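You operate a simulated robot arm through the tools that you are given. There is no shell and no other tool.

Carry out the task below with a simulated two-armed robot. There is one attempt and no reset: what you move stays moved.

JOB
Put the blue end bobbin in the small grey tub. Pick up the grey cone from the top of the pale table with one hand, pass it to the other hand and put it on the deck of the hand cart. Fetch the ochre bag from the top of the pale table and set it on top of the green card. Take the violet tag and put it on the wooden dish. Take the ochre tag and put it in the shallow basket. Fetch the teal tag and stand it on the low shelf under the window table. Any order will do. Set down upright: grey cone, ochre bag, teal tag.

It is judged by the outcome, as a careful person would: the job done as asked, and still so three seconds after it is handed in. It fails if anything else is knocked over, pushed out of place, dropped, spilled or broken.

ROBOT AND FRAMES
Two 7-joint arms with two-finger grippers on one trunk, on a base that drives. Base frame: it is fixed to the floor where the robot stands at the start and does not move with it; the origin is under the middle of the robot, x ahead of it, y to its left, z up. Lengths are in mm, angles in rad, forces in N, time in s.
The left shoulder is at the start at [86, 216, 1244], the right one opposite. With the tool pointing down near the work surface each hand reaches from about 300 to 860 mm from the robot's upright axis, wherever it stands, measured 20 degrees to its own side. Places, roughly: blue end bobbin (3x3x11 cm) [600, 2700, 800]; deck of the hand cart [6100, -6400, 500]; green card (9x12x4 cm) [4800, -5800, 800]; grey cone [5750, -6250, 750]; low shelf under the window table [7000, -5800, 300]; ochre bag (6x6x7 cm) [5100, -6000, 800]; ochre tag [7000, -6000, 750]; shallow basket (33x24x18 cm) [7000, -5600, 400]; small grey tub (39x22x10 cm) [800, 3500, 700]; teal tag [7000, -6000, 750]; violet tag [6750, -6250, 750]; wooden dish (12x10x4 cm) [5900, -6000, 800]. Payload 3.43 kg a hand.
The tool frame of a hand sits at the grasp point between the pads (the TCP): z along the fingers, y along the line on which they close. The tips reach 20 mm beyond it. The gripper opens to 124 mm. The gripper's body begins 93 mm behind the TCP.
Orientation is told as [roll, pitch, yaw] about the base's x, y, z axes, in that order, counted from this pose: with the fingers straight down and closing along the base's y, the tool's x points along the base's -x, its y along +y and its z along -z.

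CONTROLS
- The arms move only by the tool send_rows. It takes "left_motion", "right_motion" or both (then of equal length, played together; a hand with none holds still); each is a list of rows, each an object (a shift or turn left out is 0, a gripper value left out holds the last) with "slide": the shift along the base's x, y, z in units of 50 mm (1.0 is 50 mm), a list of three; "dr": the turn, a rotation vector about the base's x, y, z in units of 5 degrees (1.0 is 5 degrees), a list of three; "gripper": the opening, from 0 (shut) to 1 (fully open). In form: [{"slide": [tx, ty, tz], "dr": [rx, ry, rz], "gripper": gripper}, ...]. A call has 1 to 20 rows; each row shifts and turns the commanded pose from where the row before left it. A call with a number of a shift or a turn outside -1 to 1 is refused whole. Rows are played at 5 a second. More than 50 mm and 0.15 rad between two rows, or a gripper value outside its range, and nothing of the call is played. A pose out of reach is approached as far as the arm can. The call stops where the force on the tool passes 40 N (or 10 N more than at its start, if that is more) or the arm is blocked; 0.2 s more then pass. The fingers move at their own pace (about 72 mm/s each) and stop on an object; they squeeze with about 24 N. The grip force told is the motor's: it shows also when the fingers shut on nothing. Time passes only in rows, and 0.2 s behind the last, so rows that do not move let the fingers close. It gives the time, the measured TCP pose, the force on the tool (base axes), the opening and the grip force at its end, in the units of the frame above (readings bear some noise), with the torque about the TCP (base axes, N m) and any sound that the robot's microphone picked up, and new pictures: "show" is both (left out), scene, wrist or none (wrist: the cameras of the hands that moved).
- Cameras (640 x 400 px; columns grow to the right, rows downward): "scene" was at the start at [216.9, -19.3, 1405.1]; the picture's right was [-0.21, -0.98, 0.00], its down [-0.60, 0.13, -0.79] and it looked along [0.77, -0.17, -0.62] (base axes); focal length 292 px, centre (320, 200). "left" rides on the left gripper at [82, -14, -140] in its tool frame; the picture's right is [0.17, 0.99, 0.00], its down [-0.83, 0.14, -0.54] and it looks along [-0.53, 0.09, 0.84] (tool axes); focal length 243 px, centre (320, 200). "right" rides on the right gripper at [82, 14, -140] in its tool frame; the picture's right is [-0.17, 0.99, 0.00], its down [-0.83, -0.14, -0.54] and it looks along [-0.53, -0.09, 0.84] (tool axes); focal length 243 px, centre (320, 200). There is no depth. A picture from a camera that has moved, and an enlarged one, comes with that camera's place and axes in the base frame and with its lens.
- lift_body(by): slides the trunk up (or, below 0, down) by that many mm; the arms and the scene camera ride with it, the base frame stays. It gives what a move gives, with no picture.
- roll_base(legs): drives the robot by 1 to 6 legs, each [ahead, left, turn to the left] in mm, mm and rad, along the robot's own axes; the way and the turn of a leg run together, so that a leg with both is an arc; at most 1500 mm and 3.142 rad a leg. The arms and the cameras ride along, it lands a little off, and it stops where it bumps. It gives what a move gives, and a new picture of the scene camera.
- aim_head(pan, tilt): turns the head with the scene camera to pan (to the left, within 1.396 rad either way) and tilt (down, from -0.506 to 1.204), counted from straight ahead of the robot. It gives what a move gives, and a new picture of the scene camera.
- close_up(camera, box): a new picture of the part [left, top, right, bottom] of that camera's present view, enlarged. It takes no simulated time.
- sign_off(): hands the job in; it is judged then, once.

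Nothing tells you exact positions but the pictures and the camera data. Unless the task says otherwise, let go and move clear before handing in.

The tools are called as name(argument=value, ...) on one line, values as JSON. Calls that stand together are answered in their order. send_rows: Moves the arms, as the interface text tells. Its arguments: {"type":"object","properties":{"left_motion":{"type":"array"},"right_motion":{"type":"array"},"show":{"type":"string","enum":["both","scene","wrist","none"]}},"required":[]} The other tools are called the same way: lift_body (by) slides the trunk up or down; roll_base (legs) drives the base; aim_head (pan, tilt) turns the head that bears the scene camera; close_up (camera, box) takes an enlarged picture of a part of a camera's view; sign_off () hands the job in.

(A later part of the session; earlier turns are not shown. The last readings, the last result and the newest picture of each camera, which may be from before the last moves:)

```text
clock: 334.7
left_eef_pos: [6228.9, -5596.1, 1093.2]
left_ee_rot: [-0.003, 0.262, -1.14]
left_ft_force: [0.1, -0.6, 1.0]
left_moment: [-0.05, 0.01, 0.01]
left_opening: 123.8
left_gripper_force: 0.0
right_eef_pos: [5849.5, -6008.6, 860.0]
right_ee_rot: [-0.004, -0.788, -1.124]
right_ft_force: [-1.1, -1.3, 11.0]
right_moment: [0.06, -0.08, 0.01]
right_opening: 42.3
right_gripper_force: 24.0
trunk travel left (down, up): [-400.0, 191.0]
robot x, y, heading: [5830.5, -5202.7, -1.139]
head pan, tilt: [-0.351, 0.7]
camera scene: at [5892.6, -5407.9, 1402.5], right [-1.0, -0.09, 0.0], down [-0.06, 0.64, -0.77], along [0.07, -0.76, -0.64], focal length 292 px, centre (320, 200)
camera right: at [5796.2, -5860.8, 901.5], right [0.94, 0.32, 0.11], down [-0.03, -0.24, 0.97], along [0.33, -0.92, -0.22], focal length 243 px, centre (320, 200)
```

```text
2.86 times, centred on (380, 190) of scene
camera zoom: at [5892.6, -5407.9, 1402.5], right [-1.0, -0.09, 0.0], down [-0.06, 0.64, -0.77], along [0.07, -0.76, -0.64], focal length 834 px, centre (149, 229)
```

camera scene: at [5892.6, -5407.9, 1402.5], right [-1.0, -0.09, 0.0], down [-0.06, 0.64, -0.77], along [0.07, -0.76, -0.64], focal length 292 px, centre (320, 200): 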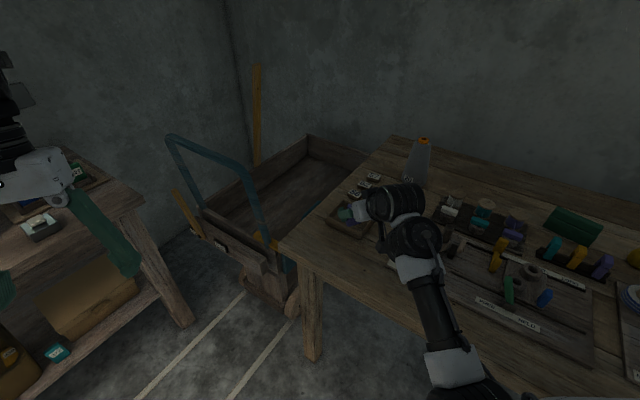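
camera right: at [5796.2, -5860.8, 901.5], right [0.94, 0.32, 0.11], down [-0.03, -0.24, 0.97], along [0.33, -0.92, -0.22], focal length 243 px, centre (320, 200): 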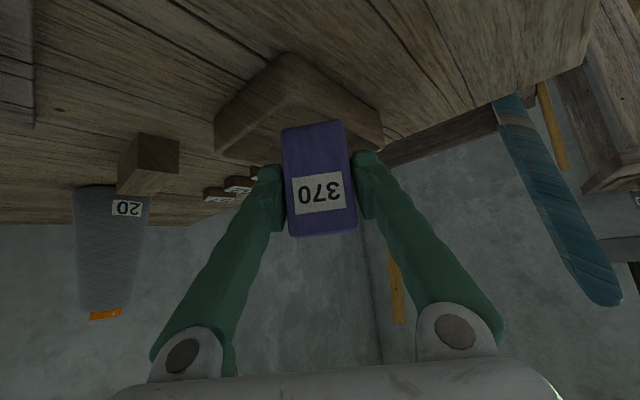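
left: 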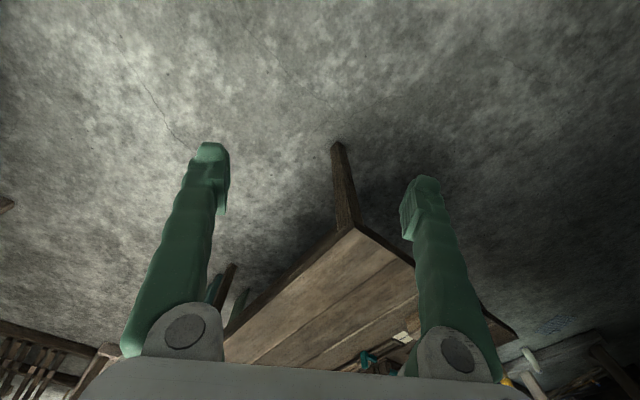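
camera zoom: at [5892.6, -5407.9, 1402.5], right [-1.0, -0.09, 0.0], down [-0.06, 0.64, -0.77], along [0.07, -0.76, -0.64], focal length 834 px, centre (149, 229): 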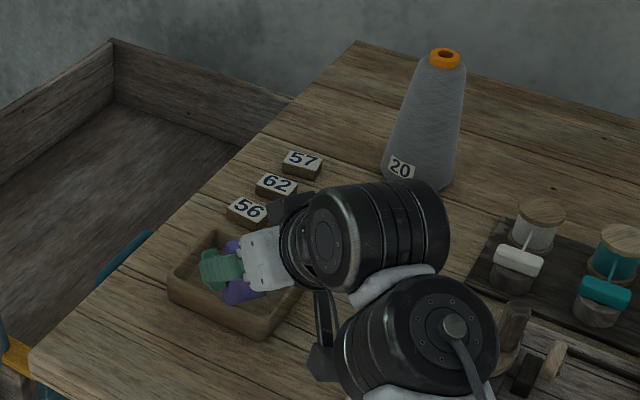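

Contact (11 N) already at this height. I zoom in to check whether the tag is on the dish floor or touching a rim.

close_up(camera="right", box=[200, 40, 400, 165])

close_up(camera="scene", box=[310, 180, 410, 250])

```text
3.20 times, centred on (300, 102) of right
camera zoom: at [5796.2, -5860.8, 901.5], right [0.94, 0.32, 0.11], down [-0.03, -0.24, 0.97], along [0.33, -0.92, -0.22], focal length 776 px, centre (384, 512)
```

zoom: 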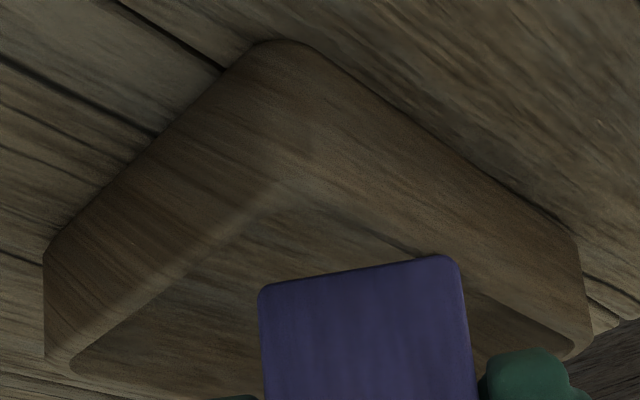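

```text
5.71 times, centred on (360, 215) of scene
camera zoom: at [5892.6, -5407.9, 1402.5], right [-1.0, -0.09, 0.0], down [-0.06, 0.64, -0.77], along [0.07, -0.76, -0.64], focal length 1668 px, centre (91, 114)
```

zoom: 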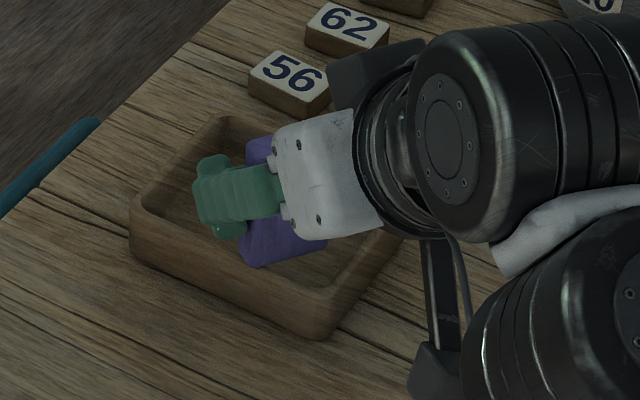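

The tag's lower edge is inside the dish on its floor. I ease off slightly, open a little, and withdraw along the finger direction.

send_rows(right_motion=[{"slide": [0, 0, 0.03]}, {"slide": [0, 0, 0], "gripper": 0.36}, {"slide": [0, 0, 0], "gripper": 0.4}, {"slide": [0, 0, 0], "gripper": 0.42}, {"slide": [0, 0, 0]}], show="wrist")

close_up(camera="scene", box=[310, 180, 410, 250])

```text
clock: 335.9
left_eef_pos: [6228.5, -5598.6, 1092.5]
left_ee_rot: [-0.005, 0.26, -1.14]
left_ft_force: [0.8, 0.4, 0.5]
left_moment: [0.02, 0.0, -0.01]
left_opening: 123.9
left_gripper_force: 0.0
right_eef_pos: [5851.8, -6008.7, 860.8]
right_ee_rot: [-0.005, -0.78, -1.124]
right_ft_force: [-0.8, 0.1, 0.1]
right_moment: [0.02, 0.01, 0.01]
right_opening: 52.4
right_gripper_force: 0.0
trunk travel left (down, up): [-400.0, 191.0]
robot x, y, heading: [5831.8, -5198.8, -1.136]
head pan, tilt: [-0.351, 0.7]
camera right: at [5796.6, -5860.9, 901.2], right [0.94, 0.32, 0.11], down [-0.03, -0.25, 0.97], along [0.34, -0.92, -0.22], focal length 243 px, centre (320, 200)
```

right: 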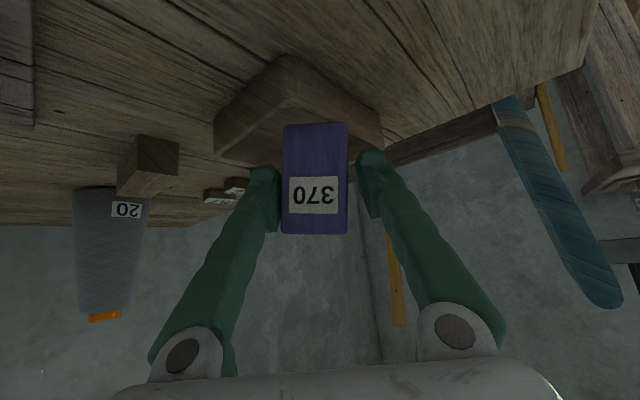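

```text
5.71 times, centred on (360, 215) of scene
camera zoom: at [5892.8, -5408.8, 1402.2], right [-1.0, -0.09, 0.0], down [-0.06, 0.64, -0.77], along [0.07, -0.76, -0.64], focal length 1668 px, centre (91, 114)
```

zoom: 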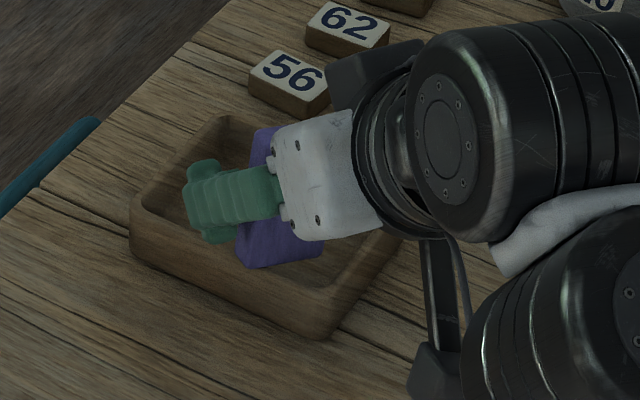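

send_rows(right_motion=[{"slide": [-0.122, 0.254, 0.283]}, {"slide": [-0.122, 0.254, 0.283]}, {"slide": [-0.122, 0.254, 0.283]}, {"slide": [-0.06, 0.127, 0.4]}, {"slide": [0, 0, 0.5]}, {"slide": [0, 0, 0]}])

close_up(camera="scene", box=[310, 180, 410, 250])

```text
clock: 337.3
left_eef_pos: [6229.8, -5597.4, 1092.6]
left_ee_rot: [-0.003, 0.261, -1.138]
left_ft_force: [1.1, 0.5, -0.2]
left_moment: [0.01, 0.01, 0.0]
left_opening: 124.1
left_gripper_force: 0.0
right_eef_pos: [5829.3, -5964.8, 948.5]
right_ee_rot: [-0.006, -0.782, -1.124]
right_ft_force: [-0.3, -0.2, 0.9]
right_moment: [0.01, -0.03, 0.03]
right_opening: 52.2
right_gripper_force: 0.0
trunk travel left (down, up): [-400.0, 191.0]
robot x, y, heading: [5828.6, -5203.0, -1.134]
head pan, tilt: [-0.351, 0.7]
camera scene: at [5892.6, -5408.8, 1402.2], right [-1.0, -0.09, 0.0], down [-0.06, 0.64, -0.77], along [0.07, -0.76, -0.64], focal length 292 px, centre (320, 200)
camera right: at [5775.9, -5817.2, 988.9], right [0.94, 0.32, 0.11], down [-0.03, -0.25, 0.97], along [0.34, -0.92, -0.22], focal length 243 px, centre (320, 200)
```

scene: 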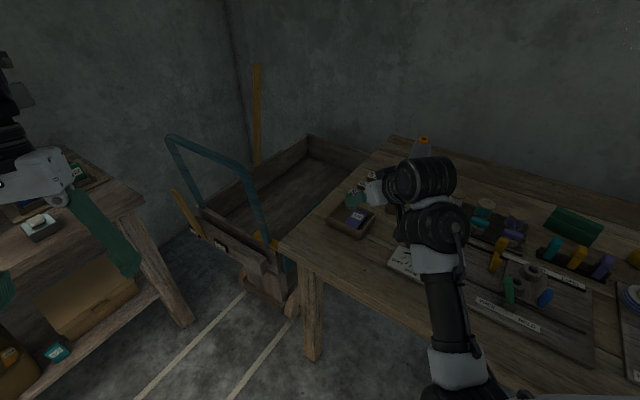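
right: 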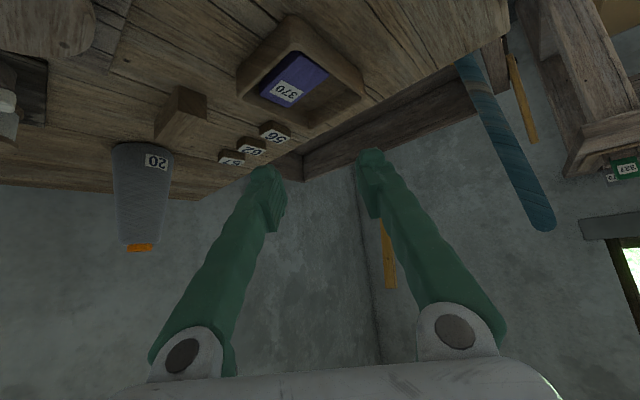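

```text
5.71 times, centred on (360, 215) of scene
camera zoom: at [5892.6, -5408.8, 1402.2], right [-1.0, -0.09, 0.0], down [-0.06, 0.64, -0.77], along [0.07, -0.76, -0.64], focal length 1668 px, centre (91, 114)
```

zoom: 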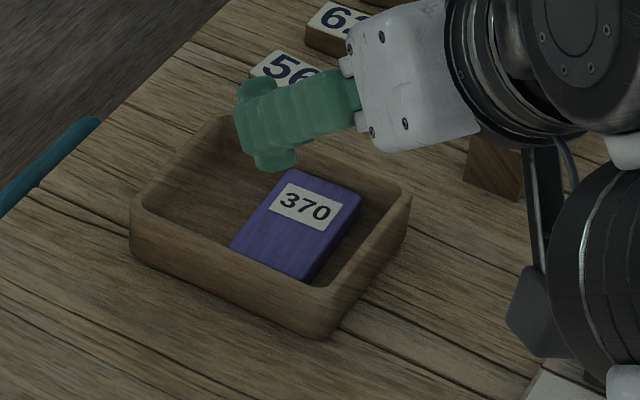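

The violet tag now lies flat inside the dish. Next the grey cone (no. 20): I turn to face the table squarely (towards the wall), with the hand staying above all the items.

roll_base(legs=[[0, 0, -0.5]])

roll_base(legs=[[0, 0, -0.46]])

aim_head(pan=0.3, tilt=0.7)

aim_head(pan=-0.4, tilt=0.7)

```text
clock: 339.6
left_eef_pos: [5995.6, -5738.8, 1093.2]
left_ee_rot: [-0.004, 0.262, -1.627]
left_ft_force: [-1.2, 0.7, 0.5]
left_moment: [-0.03, -0.02, 0.01]
left_opening: 123.8
left_gripper_force: 0.1
right_eef_pos: [5471.1, -5874.6, 947.4]
right_ee_rot: [-0.005, -0.782, -1.611]
right_ft_force: [0.6, -0.4, -0.1]
right_moment: [0.0, -0.05, -0.01]
right_opening: 52.3
right_gripper_force: 0.2
trunk travel left (down, up): [-400.0, 191.0]
robot x, y, heading: [5829.4, -5200.9, -1.624]
head pan, tilt: [-0.351, 0.7]
camera scene: at [5788.8, -5414.7, 1402.2], right [-0.92, 0.39, 0.0], down [0.25, 0.59, -0.76], along [-0.3, -0.7, -0.64], focal length 292 px, centre (320, 200)
```

scene: 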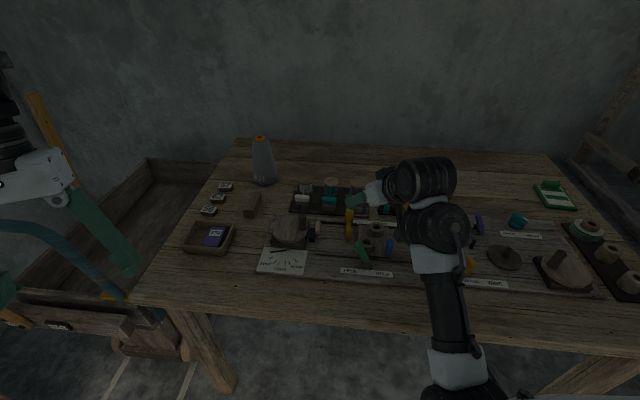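

```text
clock: 341.7
left_eef_pos: [5737.5, -5757.2, 1093.0]
left_ee_rot: [-0.003, 0.263, -2.093]
left_ft_force: [-0.1, -0.4, 0.1]
left_moment: [0.03, 0.01, 0.01]
left_opening: 123.8
left_gripper_force: 0.1
right_eef_pos: [5207.8, -5642.7, 948.0]
right_ee_rot: [-0.004, -0.782, -2.079]
right_ft_force: [-0.8, -0.2, -0.9]
right_moment: [0.01, 0.01, 0.03]
right_opening: 52.3
right_gripper_force: 0.1
trunk travel left (down, up): [-400.0, 191.0]
robot x, y, heading: [5829.6, -5204.2, -2.089]
head pan, tilt: [-0.351, 0.7]
camera scene: at [5698.5, -5374.2, 1402.2], right [-0.65, 0.76, 0.0], down [0.49, 0.42, -0.76], along [-0.58, -0.49, -0.64], focal length 292 px, centre (320, 200)
```

scene: 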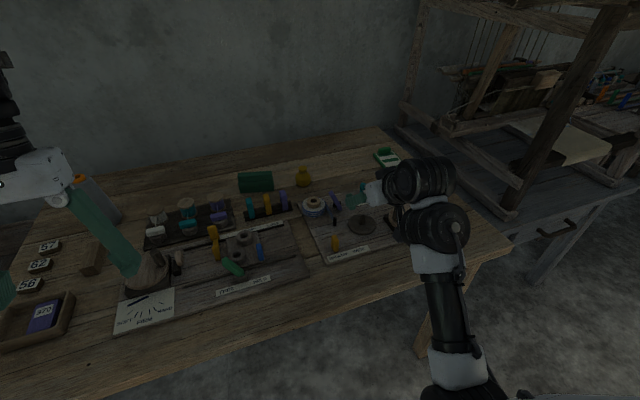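

```text
clock: 342.8
left_eef_pos: [5739.2, -5757.0, 1091.1]
left_ee_rot: [-0.003, 0.262, -2.092]
left_ft_force: [0.6, 0.1, -0.5]
left_moment: [-0.03, -0.01, 0.0]
left_opening: 124.2
left_gripper_force: 0.0
right_eef_pos: [5207.8, -5642.5, 947.4]
right_ee_rot: [-0.006, -0.782, -2.078]
right_ft_force: [-0.6, 0.4, -0.1]
right_moment: [0.0, 0.03, 0.0]
right_opening: 52.4
right_gripper_force: 0.1
trunk travel left (down, up): [-400.0, 191.0]
robot x, y, heading: [5826.0, -5204.0, -2.09]
head pan, tilt: [0.3, 0.7]
camera scene: at [5744.9, -5402.3, 1402.2], right [-0.98, 0.22, 0.0], down [0.14, 0.63, -0.76], along [-0.17, -0.75, -0.64], focal length 292 px, centre (320, 200)
```

scene: 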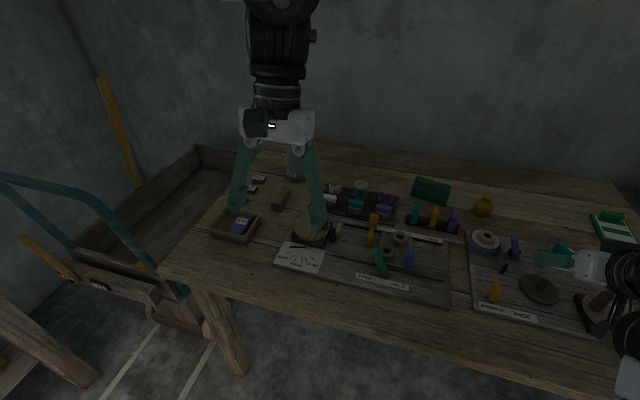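

```text
clock: 343.8
left_eef_pos: [5738.0, -5756.5, 1092.5]
left_ee_rot: [-0.004, 0.263, -2.092]
left_ft_force: [0.2, -1.1, -0.9]
left_moment: [-0.02, 0.01, 0.04]
left_opening: 124.0
left_gripper_force: 0.2
right_eef_pos: [5208.5, -5641.3, 948.8]
right_ee_rot: [-0.006, -0.782, -2.08]
right_ft_force: [-0.3, -0.2, 0.6]
right_moment: [-0.02, -0.02, 0.01]
right_opening: 52.0
right_gripper_force: 0.0
trunk travel left (down, up): [-400.0, 191.0]
robot x, y, heading: [5832.3, -5205.2, -2.091]
head pan, tilt: [-0.4, 0.7]
camera scene: at [5695.9, -5371.0, 1402.2], right [-0.61, 0.79, 0.0], down [0.51, 0.39, -0.76], along [-0.61, -0.47, -0.64], focal length 292 px, centre (320, 200)
```

scene: 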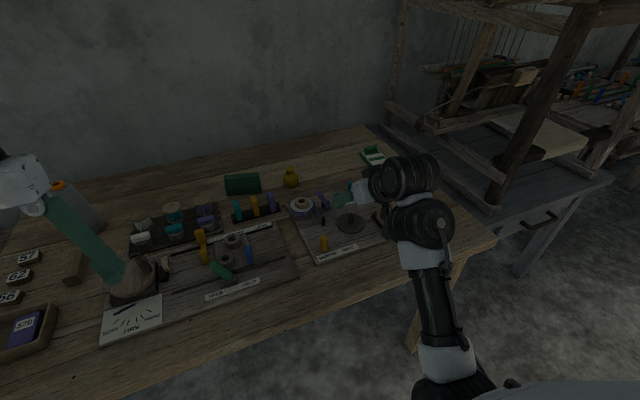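

I can see the whole table: the ochre bag, the green card, the cone and the dish. Both bag and card lie deep on the table, so I need to know how close my base can get; I tip the left hand back to look at my own base with its camera.

send_rows(left_motion=[{"dr": [0.868, -0.497, 0]}, {"dr": [0.868, -0.497, 0]}, {"dr": [0.868, -0.497, 0]}, {"dr": [0.868, -0.497, 0]}, {"dr": [0.868, -0.497, 0]}, {"dr": [0.868, -0.497, 0]}, {"dr": [0.868, -0.497, 0]}, {"slide": [0, 0, 0]}], show="wrist")

```text
clock: 345.6
left_eef_pos: [5733.8, -5748.2, 1084.1]
left_ee_rot: [-0.006, 0.602, -2.095]
left_ft_force: [-0.3, -0.3, -0.3]
left_moment: [0.0, 0.0, 0.01]
left_opening: 123.9
left_gripper_force: 0.0
left hand out of reach, approached as far as the arm can: row 4, 5, 6, 7
right_eef_pos: [5207.4, -5643.4, 947.1]
right_ee_rot: [-0.005, -0.782, -2.08]
right_ft_force: [0.6, -0.3, 0.5]
right_moment: [-0.01, 0.02, 0.01]
right_opening: 52.0
right_gripper_force: 0.2
trunk travel left (down, up): [-400.0, 191.0]
robot x, y, heading: [5825.8, -5201.9, -2.086]
head pan, tilt: [-0.4, 0.7]
camera left: at [5715.4, -5751.9, 1246.1], right [0.92, -0.37, 0.09], down [-0.37, -0.93, -0.03], along [0.09, -0.01, -1.0], focal length 243 px, centre (320, 200)
```

left: 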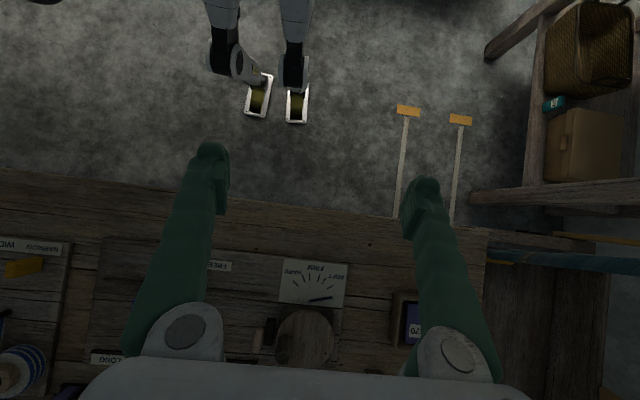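

That view is very useful: my base is slender — only two feet about 200 mm ahead of the axis — so I can go close to the table. I restore the left hand and zoom in on bag and card.

send_rows(left_motion=[{"dr": [-0.868, 0.497, 0]}, {"dr": [-0.868, 0.497, 0]}, {"dr": [-0.868, 0.497, 0]}, {"dr": [-0.868, 0.497, 0]}, {"dr": [-0.868, 0.497, 0]}, {"dr": [-0.868, 0.497, 0]}, {"dr": [-0.868, 0.497, 0]}, {"slide": [0, 0, 0]}], show="none")

close_up(camera="scene", box=[210, 120, 430, 260])

close_up(camera="right", box=[0, 0, 640, 400])

```text
clock: 347.4
left_eef_pos: [5732.4, -5748.9, 1084.3]
left_ee_rot: [-0.002, -0.01, -2.095]
left_ft_force: [0.3, -1.0, 0.6]
left_moment: [0.01, 0.0, -0.02]
left_opening: 123.8
left_gripper_force: 0.1
right_eef_pos: [5206.4, -5644.0, 948.3]
right_ee_rot: [-0.005, -0.784, -2.079]
right_ft_force: [-0.6, 0.3, -0.2]
right_moment: [0.02, -0.03, -0.01]
right_opening: 51.9
right_gripper_force: 0.0
trunk travel left (down, up): [-400.0, 191.0]
robot x, y, heading: [5827.6, -5201.9, -2.092]
head pan, tilt: [-0.4, 0.7]
```

```text
2.86 times, centred on (320, 190) of scene
camera zoom: at [5695.5, -5371.1, 1402.1], right [-0.61, 0.79, 0.0], down [0.51, 0.39, -0.76], along [-0.61, -0.46, -0.64], focal length 834 px, centre (320, 229)
```

zoom: 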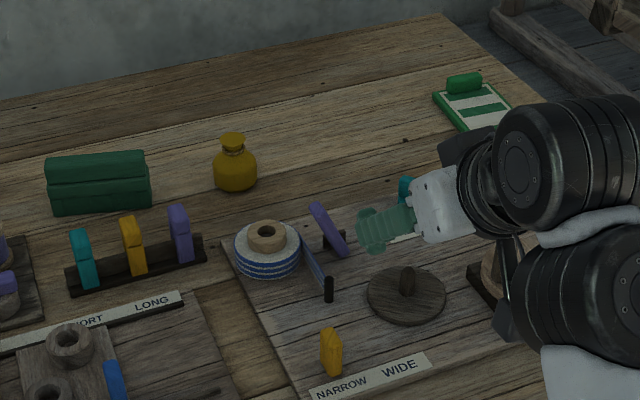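

```text
1.00 times, centred on (320, 200) of right (not enlarged: the box is as wide or as high as the picture)
camera zoom: at [5297.4, -5513.2, 988.5], right [0.8, -0.59, 0.11], down [-0.22, -0.12, 0.97], along [-0.55, -0.8, -0.22], focal length 243 px, centre (320, 200)
```

zoom: 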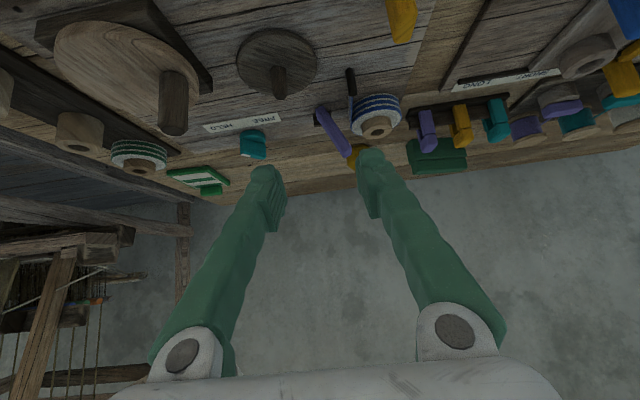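

The bag (small ochre sack) stands near the back with free space around; the card lies further right with a raised clip at its rear, leaving flat room in front. Table top z≈782. I drive 260 mm closer and 150 mm right.

roll_base(legs=[[260, 0, 0]])

roll_base(legs=[[0, -150, 0]])

aim_head(pan=-0.15, tilt=0.75)

close_up(camera="right", box=[0, 0, 640, 400])

```text
clock: 349.6
left_eef_pos: [5606.9, -5970.5, 1086.6]
left_ee_rot: [-0.001, -0.01, -2.095]
left_ft_force: [0.0, 0.1, 0.0]
left_moment: [-0.04, -0.01, 0.01]
left_opening: 124.1
left_gripper_force: 0.1
right_eef_pos: [5079.9, -5868.0, 947.4]
right_ee_rot: [-0.005, -0.783, -2.079]
right_ft_force: [-0.5, -0.1, 0.0]
right_moment: [0.03, 0.0, -0.03]
right_opening: 52.2
right_gripper_force: 0.0
trunk travel left (down, up): [-400.0, 191.0]
robot x, y, heading: [5701.1, -5425.5, -2.085]
head pan, tilt: [-0.4, 0.7]
camera scene: at [5568.4, -5594.7, 1402.2], right [-0.61, 0.79, 0.0], down [0.51, 0.39, -0.77], along [-0.61, -0.47, -0.64], focal length 292 px, centre (320, 200)
```

scene: 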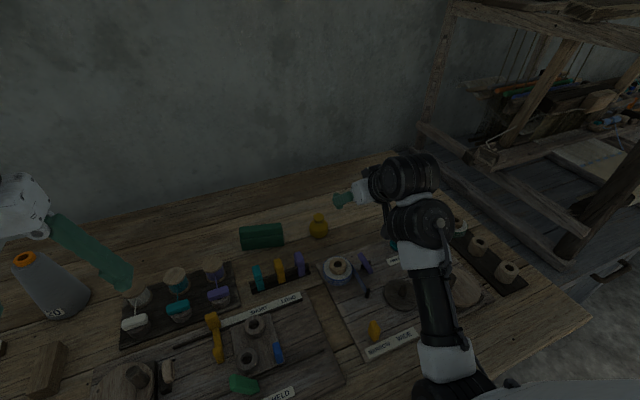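

```text
clock: 352.2
left_eef_pos: [5473.9, -5897.8, 1084.1]
left_ee_rot: [-0.002, -0.008, -2.092]
left_ft_force: [0.6, -0.2, -0.2]
left_moment: [0.02, 0.02, -0.03]
left_opening: 124.0
left_gripper_force: 0.0
right_eef_pos: [4948.2, -5793.7, 947.3]
right_ee_rot: [-0.006, -0.783, -2.078]
right_ft_force: [-0.2, -0.3, 0.3]
right_moment: [-0.01, -0.02, 0.0]
right_opening: 52.0
right_gripper_force: 0.1
trunk travel left (down, up): [-400.0, 191.0]
robot x, y, heading: [5570.3, -5350.3, -2.087]
head pan, tilt: [-0.4, 0.7]
camera scene: at [5437.1, -5520.4, 1402.2], right [-0.61, 0.79, 0.0], down [0.51, 0.39, -0.76], along [-0.61, -0.47, -0.64], focal length 292 px, centre (320, 200)
```

scene: 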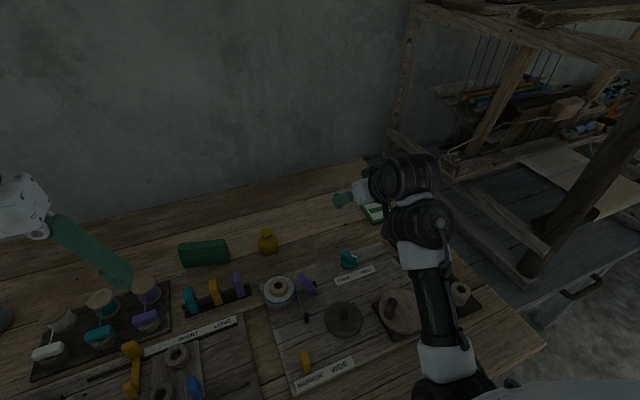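

```text
clock: 353.0
left_eef_pos: [5475.1, -5897.6, 1084.3]
left_ee_rot: [-0.002, -0.008, -2.092]
left_ft_force: [1.3, 0.2, 0.2]
left_moment: [0.01, 0.0, 0.01]
left_opening: 124.5
left_gripper_force: 0.1
right_eef_pos: [4948.4, -5792.5, 946.7]
right_ee_rot: [-0.006, -0.782, -2.079]
right_ft_force: [1.0, 0.3, 0.3]
right_moment: [0.0, -0.01, 0.0]
right_opening: 51.8
right_gripper_force: 0.1
trunk travel left (down, up): [-400.0, 191.0]
robot x, y, heading: [5568.9, -5349.5, -2.086]
head pan, tilt: [-0.15, 0.75]
camera scene: at [5453.0, -5533.7, 1397.9], right [-0.79, 0.62, 0.0], down [0.42, 0.54, -0.73], along [-0.45, -0.57, -0.68], focal length 292 px, centre (320, 200)
```

scene: 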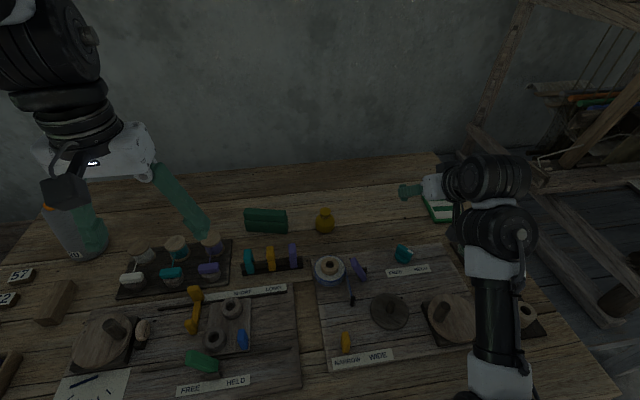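

```text
1.00 times, centred on (320, 200) of right (not enlarged: the box is as wide or as high as the picture)
camera zoom: at [5039.0, -5662.9, 988.7], right [0.8, -0.58, 0.11], down [-0.22, -0.12, 0.97], along [-0.55, -0.8, -0.22], focal length 243 px, centre (320, 200)
```

zoom: 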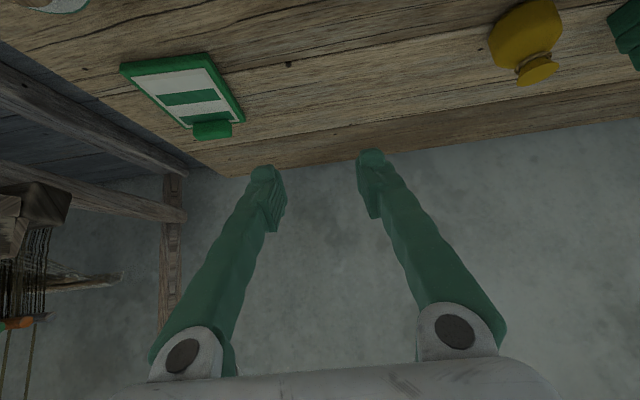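

Bag centre ≈(5107, −5952, 808); card centre ≈ u −2612, v 7046 with flat room in front of its clip. I move the right hand over the bag while reducing its tilt to about 15°, so its camera clears the spool in front of the bag.

send_rows(right_motion=[{"slide": [0.53, -0.53, 0], "dr": [0.87, -0.493, 0], "gripper": 0.85}, {"slide": [0.53, -0.53, 0], "dr": [0.87, -0.493, 0]}, {"slide": [0.53, -0.53, 0], "dr": [0.87, -0.493, 0]}, {"slide": [0.53, -0.53, 0], "dr": [0.87, -0.493, 0]}, {"slide": [0.53, -0.53, 0], "dr": [0.87, -0.493, 0]}, {"slide": [0.53, -0.53, 0], "dr": [0.87, -0.493, 0]}, {"slide": [0, 0, 0]}])

```text
clock: 354.6
left_eef_pos: [5475.1, -5896.6, 1086.6]
left_ee_rot: [-0.002, -0.009, -2.094]
left_ft_force: [0.6, 0.1, -0.2]
left_moment: [-0.04, 0.01, 0.03]
left_opening: 124.1
left_gripper_force: 0.2
right_eef_pos: [5106.2, -5951.0, 948.3]
right_ee_rot: [0.0, -0.258, -2.083]
right_ft_force: [-0.7, -0.2, 0.1]
right_moment: [-0.01, 0.05, 0.02]
right_opening: 105.3
right_gripper_force: 0.1
trunk travel left (down, up): [-400.0, 191.0]
robot x, y, heading: [5570.0, -5352.6, -2.085]
head pan, tilt: [-0.15, 0.75]
camera scene: at [5452.5, -5533.0, 1398.0], right [-0.79, 0.62, 0.0], down [0.42, 0.54, -0.73], along [-0.45, -0.57, -0.68], focal length 292 px, centre (320, 200)
camera right: at [5175.5, -5856.6, 1061.9], right [0.78, -0.62, 0.04], down [-0.45, -0.51, 0.73], along [-0.43, -0.59, -0.68], focal length 243 px, centre (320, 200)
```

scene: 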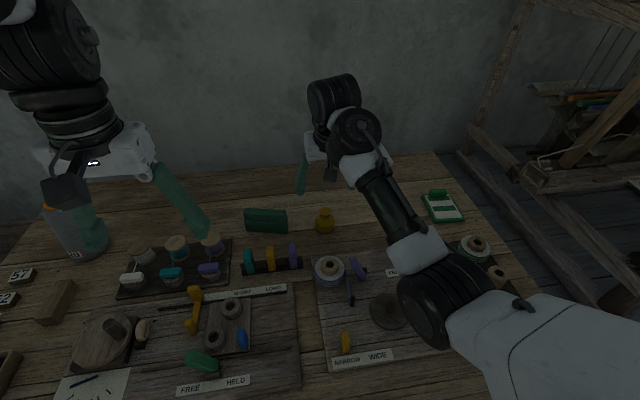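
right: 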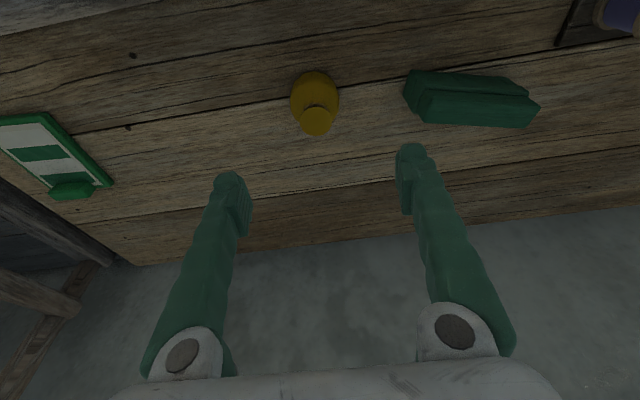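

The bag sits centred between the open fingers. I descend to its widest part.

send_rows(right_motion=[{"slide": [0, 0, -0.7]}, {"slide": [0, 0, -0.7]}, {"slide": [0, 0, -0.7]}, {"slide": [0, 0, -0.4]}, {"slide": [0, 0, 0]}])

close_up(camera="scene", box=[250, 150, 430, 280])

```text
clock: 355.8
left_eef_pos: [5475.2, -5897.5, 1085.5]
left_ee_rot: [0.0, -0.008, -2.093]
left_ft_force: [0.5, -0.2, 0.2]
left_moment: [0.01, -0.02, 0.01]
left_opening: 124.0
left_gripper_force: 0.1
right_eef_pos: [5106.9, -5952.1, 821.8]
right_ee_rot: [-0.001, -0.257, -2.08]
right_ft_force: [0.6, 0.4, 0.1]
right_moment: [-0.03, 0.0, 0.0]
right_opening: 105.5
right_gripper_force: 0.0
trunk travel left (down, up): [-400.0, 191.0]
robot x, y, heading: [5570.1, -5352.8, -2.09]
head pan, tilt: [-0.15, 0.75]
camera scene: at [5453.2, -5533.6, 1398.0], right [-0.79, 0.62, 0.0], down [0.42, 0.54, -0.73], along [-0.45, -0.57, -0.68], focal length 292 px, centre (320, 200)
camera right: at [5176.7, -5857.7, 936.2], right [0.78, -0.62, 0.04], down [-0.45, -0.51, 0.73], along [-0.43, -0.59, -0.68], focal length 243 px, centre (320, 200)
```

scene: 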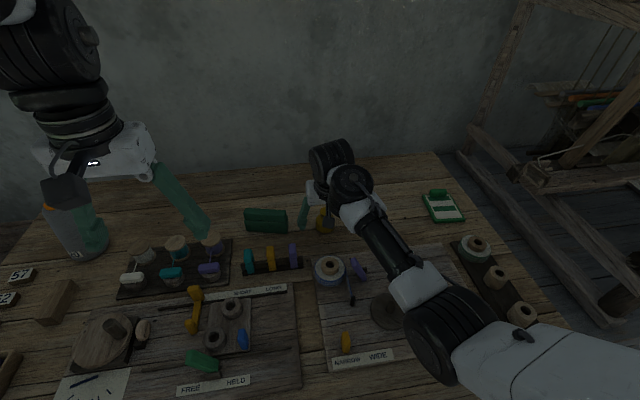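
right: 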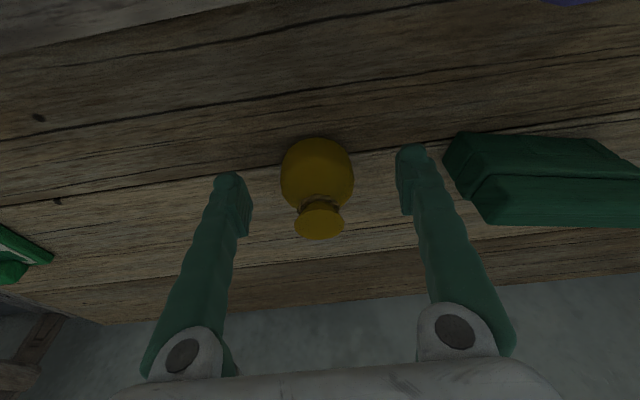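

```text
3.08 times, centred on (340, 215) of scene
camera zoom: at [5453.2, -5533.6, 1398.0], right [-0.79, 0.62, 0.0], down [0.42, 0.54, -0.73], along [-0.45, -0.57, -0.68], focal length 898 px, centre (258, 154)
```

zoom: 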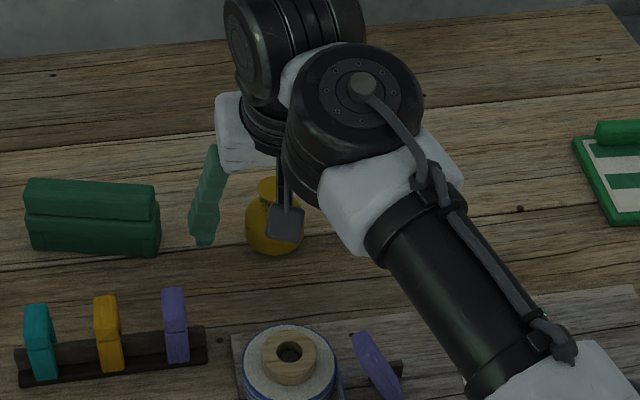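

send_rows(right_motion=[{"slide": [0, 0, -0.14]}, {"slide": [0, 0, 0], "gripper": 0.5}, {"slide": [0, 0, 0], "gripper": 0.3}, {"slide": [0, 0, 0], "gripper": 0.1}, {"slide": [0, 0, 0], "gripper": 0.0}, {"slide": [0, 0, 0]}, {"slide": [0, 0, 0]}], show="wrist")

```text
clock: 357.4
left_eef_pos: [5475.2, -5897.0, 1084.8]
left_ee_rot: [-0.003, -0.008, -2.092]
left_ft_force: [0.2, -0.6, 0.1]
left_moment: [-0.03, -0.01, 0.06]
left_opening: 123.8
left_gripper_force: 0.1
right_eef_pos: [5107.4, -5951.1, 815.6]
right_ee_rot: [-0.001, -0.259, -2.078]
right_ft_force: [-0.6, -0.8, 0.1]
right_moment: [-0.02, 0.0, 0.03]
right_opening: 49.5
right_gripper_force: 23.8
trunk travel left (down, up): [-400.0, 191.0]
robot x, y, heading: [5571.2, -5351.0, -2.085]
head pan, tilt: [-0.15, 0.75]
camera right: at [5177.1, -5858.3, 929.6], right [0.78, -0.62, 0.04], down [-0.45, -0.51, 0.73], along [-0.43, -0.59, -0.68], focal length 243 px, centre (320, 200)
```

right: 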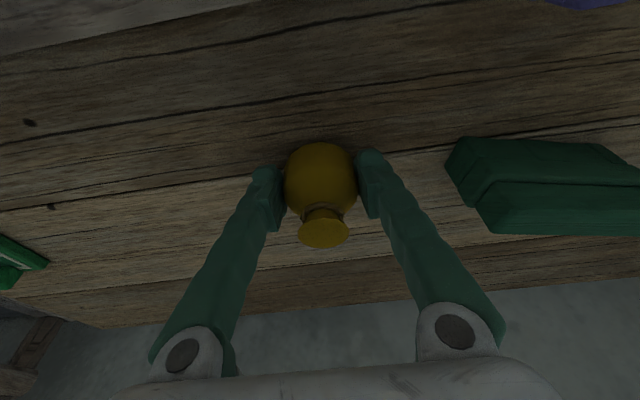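

The bag is gripped (49.5 mm). I lift it and strafe right 260 mm towards the card.

send_rows(right_motion=[{"slide": [0, 0, 0.3]}, {"slide": [0, 0, 0.6]}, {"slide": [0, 0, 0.7]}, {"slide": [0, 0, 0.4]}, {"slide": [0, 0, 0]}], show="scene")

roll_base(legs=[[0, -260, 0]])

close_up(camera="right", box=[0, 0, 640, 400])

```text
clock: 358.6
left_eef_pos: [5474.4, -5897.6, 1084.9]
left_ee_rot: [-0.002, -0.007, -2.091]
left_ft_force: [-0.5, 0.0, -0.7]
left_moment: [0.03, 0.03, -0.03]
left_opening: 124.2
left_gripper_force: 0.0
right_eef_pos: [5106.7, -5951.7, 915.7]
right_ee_rot: [0.001, -0.258, -2.079]
right_ft_force: [0.3, -0.1, -0.2]
right_moment: [0.01, -0.03, 0.02]
right_opening: 49.2
right_gripper_force: 23.6
trunk travel left (down, up): [-400.0, 191.0]
robot x, y, heading: [5568.0, -5348.9, -2.088]
head pan, tilt: [-0.15, 0.75]
camera scene: at [5453.0, -5533.8, 1397.9], right [-0.79, 0.62, 0.0], down [0.42, 0.54, -0.73], along [-0.45, -0.57, -0.68], focal length 292 px, centre (320, 200)
```

scene: 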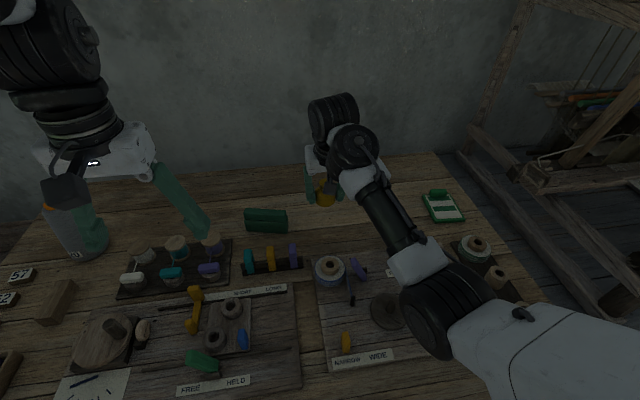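

```text
clock: 362.7
left_eef_pos: [5247.0, -5768.6, 1085.3]
left_ee_rot: [-0.001, -0.008, -2.096]
left_ft_force: [0.8, -0.2, 0.1]
left_moment: [-0.03, -0.01, -0.01]
left_opening: 124.1
left_gripper_force: 0.0
right_eef_pos: [4876.8, -5819.5, 915.5]
right_ee_rot: [-0.003, -0.258, -2.083]
right_ft_force: [-0.3, -0.2, -0.6]
right_moment: [0.0, -0.02, 0.0]
right_opening: 49.3
right_gripper_force: 23.7
trunk travel left (down, up): [-400.0, 191.0]
robot x, y, heading: [5343.7, -5222.1, -2.086]
head pan, tilt: [-0.15, 0.75]
camera scene: at [5225.2, -5403.9, 1397.9], right [-0.78, 0.62, 0.0], down [0.42, 0.53, -0.73], along [-0.45, -0.57, -0.68], focal length 292 px, centre (320, 200)
```

scene: 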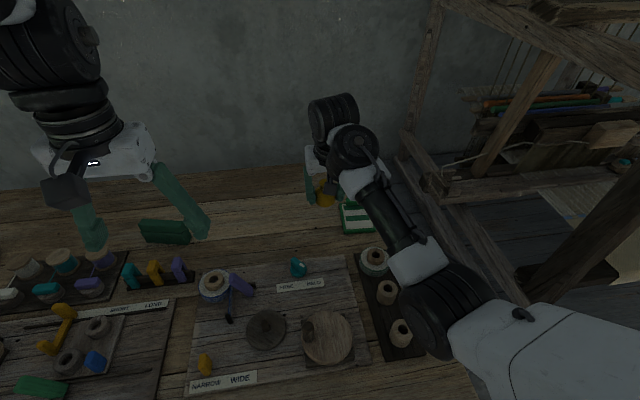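

```text
1.00 times, centred on (320, 200) of right (not enlarged: the box is as wide or as high as the picture)
camera zoom: at [4947.2, -5726.8, 1029.1], right [0.78, -0.62, 0.04], down [-0.45, -0.51, 0.73], along [-0.44, -0.59, -0.68], focal length 243 px, centre (320, 200)
```

zoom: 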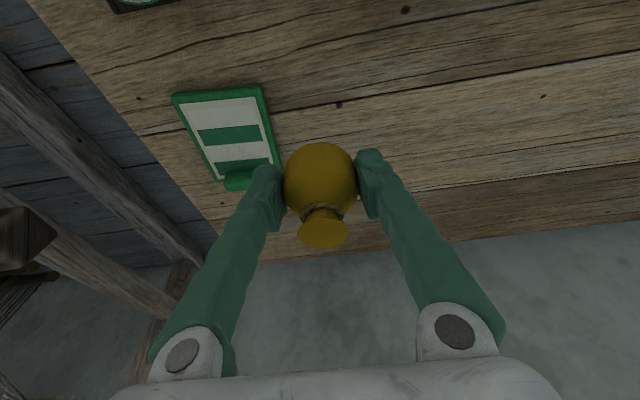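

The card is right of the bag: flat area centred at about (4791, −5783). I move the bag over it and descend.

send_rows(right_motion=[{"slide": [-0.572, 0.24, 0]}, {"slide": [-0.572, 0.24, 0]}, {"slide": [-0.572, 0.24, 0]}, {"slide": [0, 0, -0.5]}, {"slide": [0, 0, -0.5]}, {"slide": [0, 0, -0.3]}, {"slide": [0, 0, 0]}])

close_up(camera="scene", box=[290, 130, 450, 260])

```text
clock: 364.3
left_eef_pos: [5246.2, -5767.8, 1085.3]
left_ee_rot: [-0.002, -0.008, -2.097]
left_ft_force: [0.4, 0.9, 0.4]
left_moment: [-0.01, 0.04, -0.01]
left_opening: 124.0
left_gripper_force: 0.1
right_eef_pos: [4792.0, -5785.2, 850.5]
right_ee_rot: [-0.002, -0.258, -2.083]
right_ft_force: [0.5, -0.7, -0.5]
right_moment: [0.02, 0.0, -0.02]
right_opening: 49.2
right_gripper_force: 23.3
trunk travel left (down, up): [-400.0, 191.0]
robot x, y, heading: [5347.6, -5222.4, -2.087]
head pan, tilt: [-0.15, 0.75]
camera scene: at [5225.3, -5403.9, 1397.9], right [-0.78, 0.62, 0.0], down [0.42, 0.53, -0.73], along [-0.45, -0.57, -0.68], focal length 292 px, centre (320, 200)
camera right: at [4861.5, -5691.5, 964.7], right [0.78, -0.62, 0.04], down [-0.45, -0.51, 0.73], along [-0.44, -0.59, -0.68], focal length 243 px, centre (320, 200)
```

scene: 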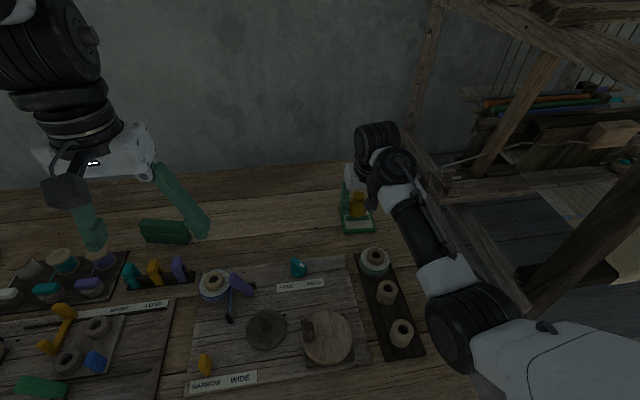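
right: 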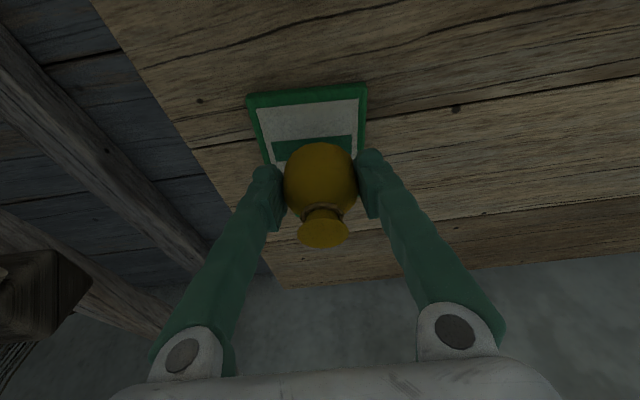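

```text
3.08 times, centred on (370, 195) of scene
camera zoom: at [5225.3, -5403.9, 1397.9], right [-0.78, 0.62, 0.0], down [0.42, 0.53, -0.73], along [-0.45, -0.57, -0.68], focal length 898 px, centre (166, 215)
```

zoom: 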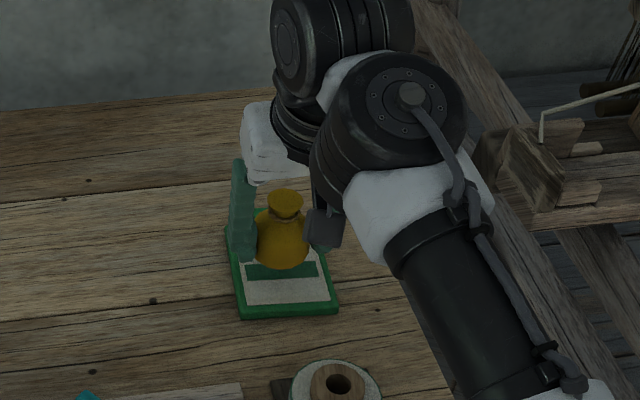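

Good alignment; the bag is above the card's flat area. I lower it slowly to contact.

send_rows(right_motion=[{"slide": [0, 0, -0.2]}, {"slide": [0, 0, -0.16]}, {"slide": [0, 0, 0]}], show="none")

send_rows(right_motion=[{"slide": [0, 0, -0.08]}, {"slide": [0, 0, -0.06]}, {"slide": [0, 0, 0]}], show="none")

close_up(camera="scene", box=[290, 130, 450, 260])

```text
clock: 365.1
left_eef_pos: [5246.6, -5768.3, 1084.8]
left_ee_rot: [-0.003, -0.008, -2.097]
left_ft_force: [0.2, 0.6, -0.5]
left_moment: [-0.01, 0.05, -0.02]
left_opening: 124.1
left_gripper_force: 0.0
right_eef_pos: [4792.0, -5783.9, 832.3]
right_ee_rot: [-0.001, -0.259, -2.082]
right_ft_force: [0.1, -0.5, -0.6]
right_moment: [-0.02, 0.01, 0.03]
right_opening: 49.1
right_gripper_force: 24.5
trunk travel left (down, up): [-400.0, 191.0]
robot x, y, heading: [5342.8, -5226.7, -2.091]
head pan, tilt: [-0.15, 0.75]
```

```text
clock: 365.9
left_eef_pos: [5247.4, -5766.9, 1084.3]
left_ee_rot: [-0.003, -0.011, -2.095]
left_ft_force: [-0.5, -0.4, -0.2]
left_moment: [0.01, 0.01, 0.01]
left_opening: 123.8
left_gripper_force: 0.1
right_eef_pos: [4791.9, -5784.5, 826.6]
right_ee_rot: [-0.001, -0.262, -2.083]
right_ft_force: [1.0, 0.4, 10.2]
right_moment: [0.15, 0.18, -0.02]
right_opening: 48.9
right_gripper_force: 23.6
trunk travel left (down, up): [-400.0, 191.0]
robot x, y, heading: [5343.0, -5224.7, -2.088]
head pan, tilt: [-0.15, 0.75]
```

```text
3.08 times, centred on (370, 195) of scene
camera zoom: at [5226.1, -5403.0, 1398.2], right [-0.78, 0.62, 0.0], down [0.42, 0.53, -0.73], along [-0.45, -0.57, -0.68], focal length 898 px, centre (166, 215)
```

zoom: 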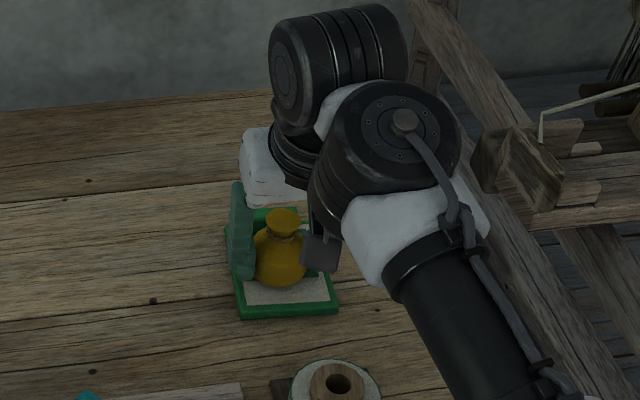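

The bag touches the card (10 N). I ease off, open gently, and lift away.

send_rows(right_motion=[{"slide": [0, 0, 0.03]}, {"slide": [0, 0, 0], "gripper": 0.45}, {"slide": [0, 0, 0], "gripper": 0.55}, {"slide": [0, 0, 0], "gripper": 0.62}, {"slide": [0, 0, 0]}, {"slide": [0, 0, 0.2]}, {"slide": [0, 0, 0.4]}, {"slide": [0, 0, 0.6]}, {"slide": [0, 0, 0.6]}, {"slide": [0, 0, 0.4]}, {"slide": [0, 0, 0]}])

close_up(camera="scene", box=[290, 130, 450, 260])

```text
clock: 368.3
left_eef_pos: [5245.4, -5767.7, 1084.8]
left_ee_rot: [-0.004, -0.01, -2.096]
left_ft_force: [-0.4, 0.5, -0.6]
left_moment: [-0.02, -0.02, 0.0]
left_opening: 124.0
left_gripper_force: 0.1
right_eef_pos: [4791.2, -5784.8, 935.7]
right_ee_rot: [-0.001, -0.259, -2.082]
right_ft_force: [0.2, 0.3, -0.9]
right_moment: [-0.02, 0.0, 0.02]
right_opening: 77.0
right_gripper_force: 0.1
trunk travel left (down, up): [-400.0, 191.0]
robot x, y, heading: [5341.0, -5222.4, -2.091]
head pan, tilt: [-0.15, 0.75]
camera scene: at [5225.1, -5403.8, 1397.9], right [-0.78, 0.62, 0.0], down [0.42, 0.53, -0.73], along [-0.45, -0.57, -0.68], focal length 292 px, centre (320, 200)
camera right: at [4861.2, -5690.9, 1050.4], right [0.78, -0.62, 0.04], down [-0.45, -0.51, 0.73], along [-0.43, -0.59, -0.68], focal length 243 px, centre (320, 200)
```

scene: 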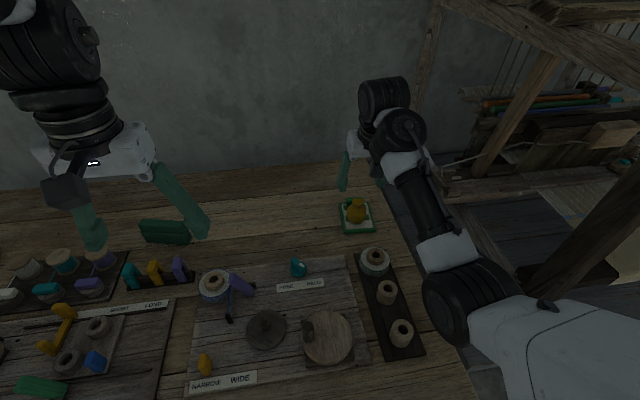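
right: 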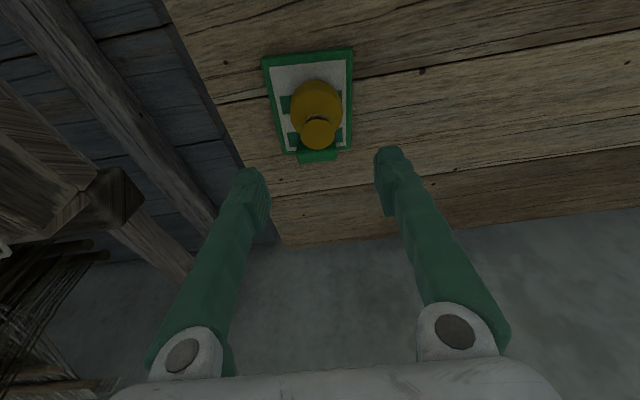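

```text
3.08 times, centred on (370, 195) of scene
camera zoom: at [5225.1, -5403.8, 1397.9], right [-0.78, 0.62, 0.0], down [0.42, 0.53, -0.73], along [-0.45, -0.57, -0.68], focal length 898 px, centre (166, 215)
```

zoom: 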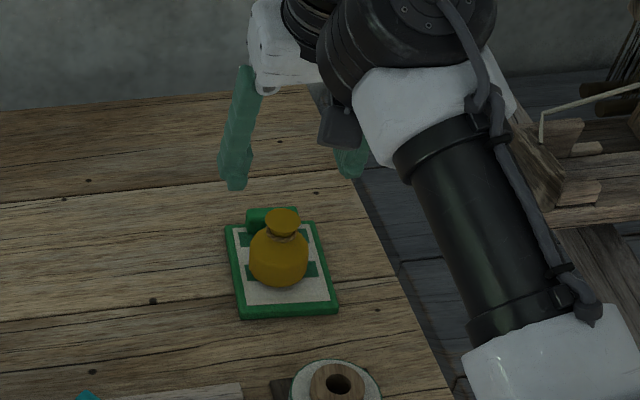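

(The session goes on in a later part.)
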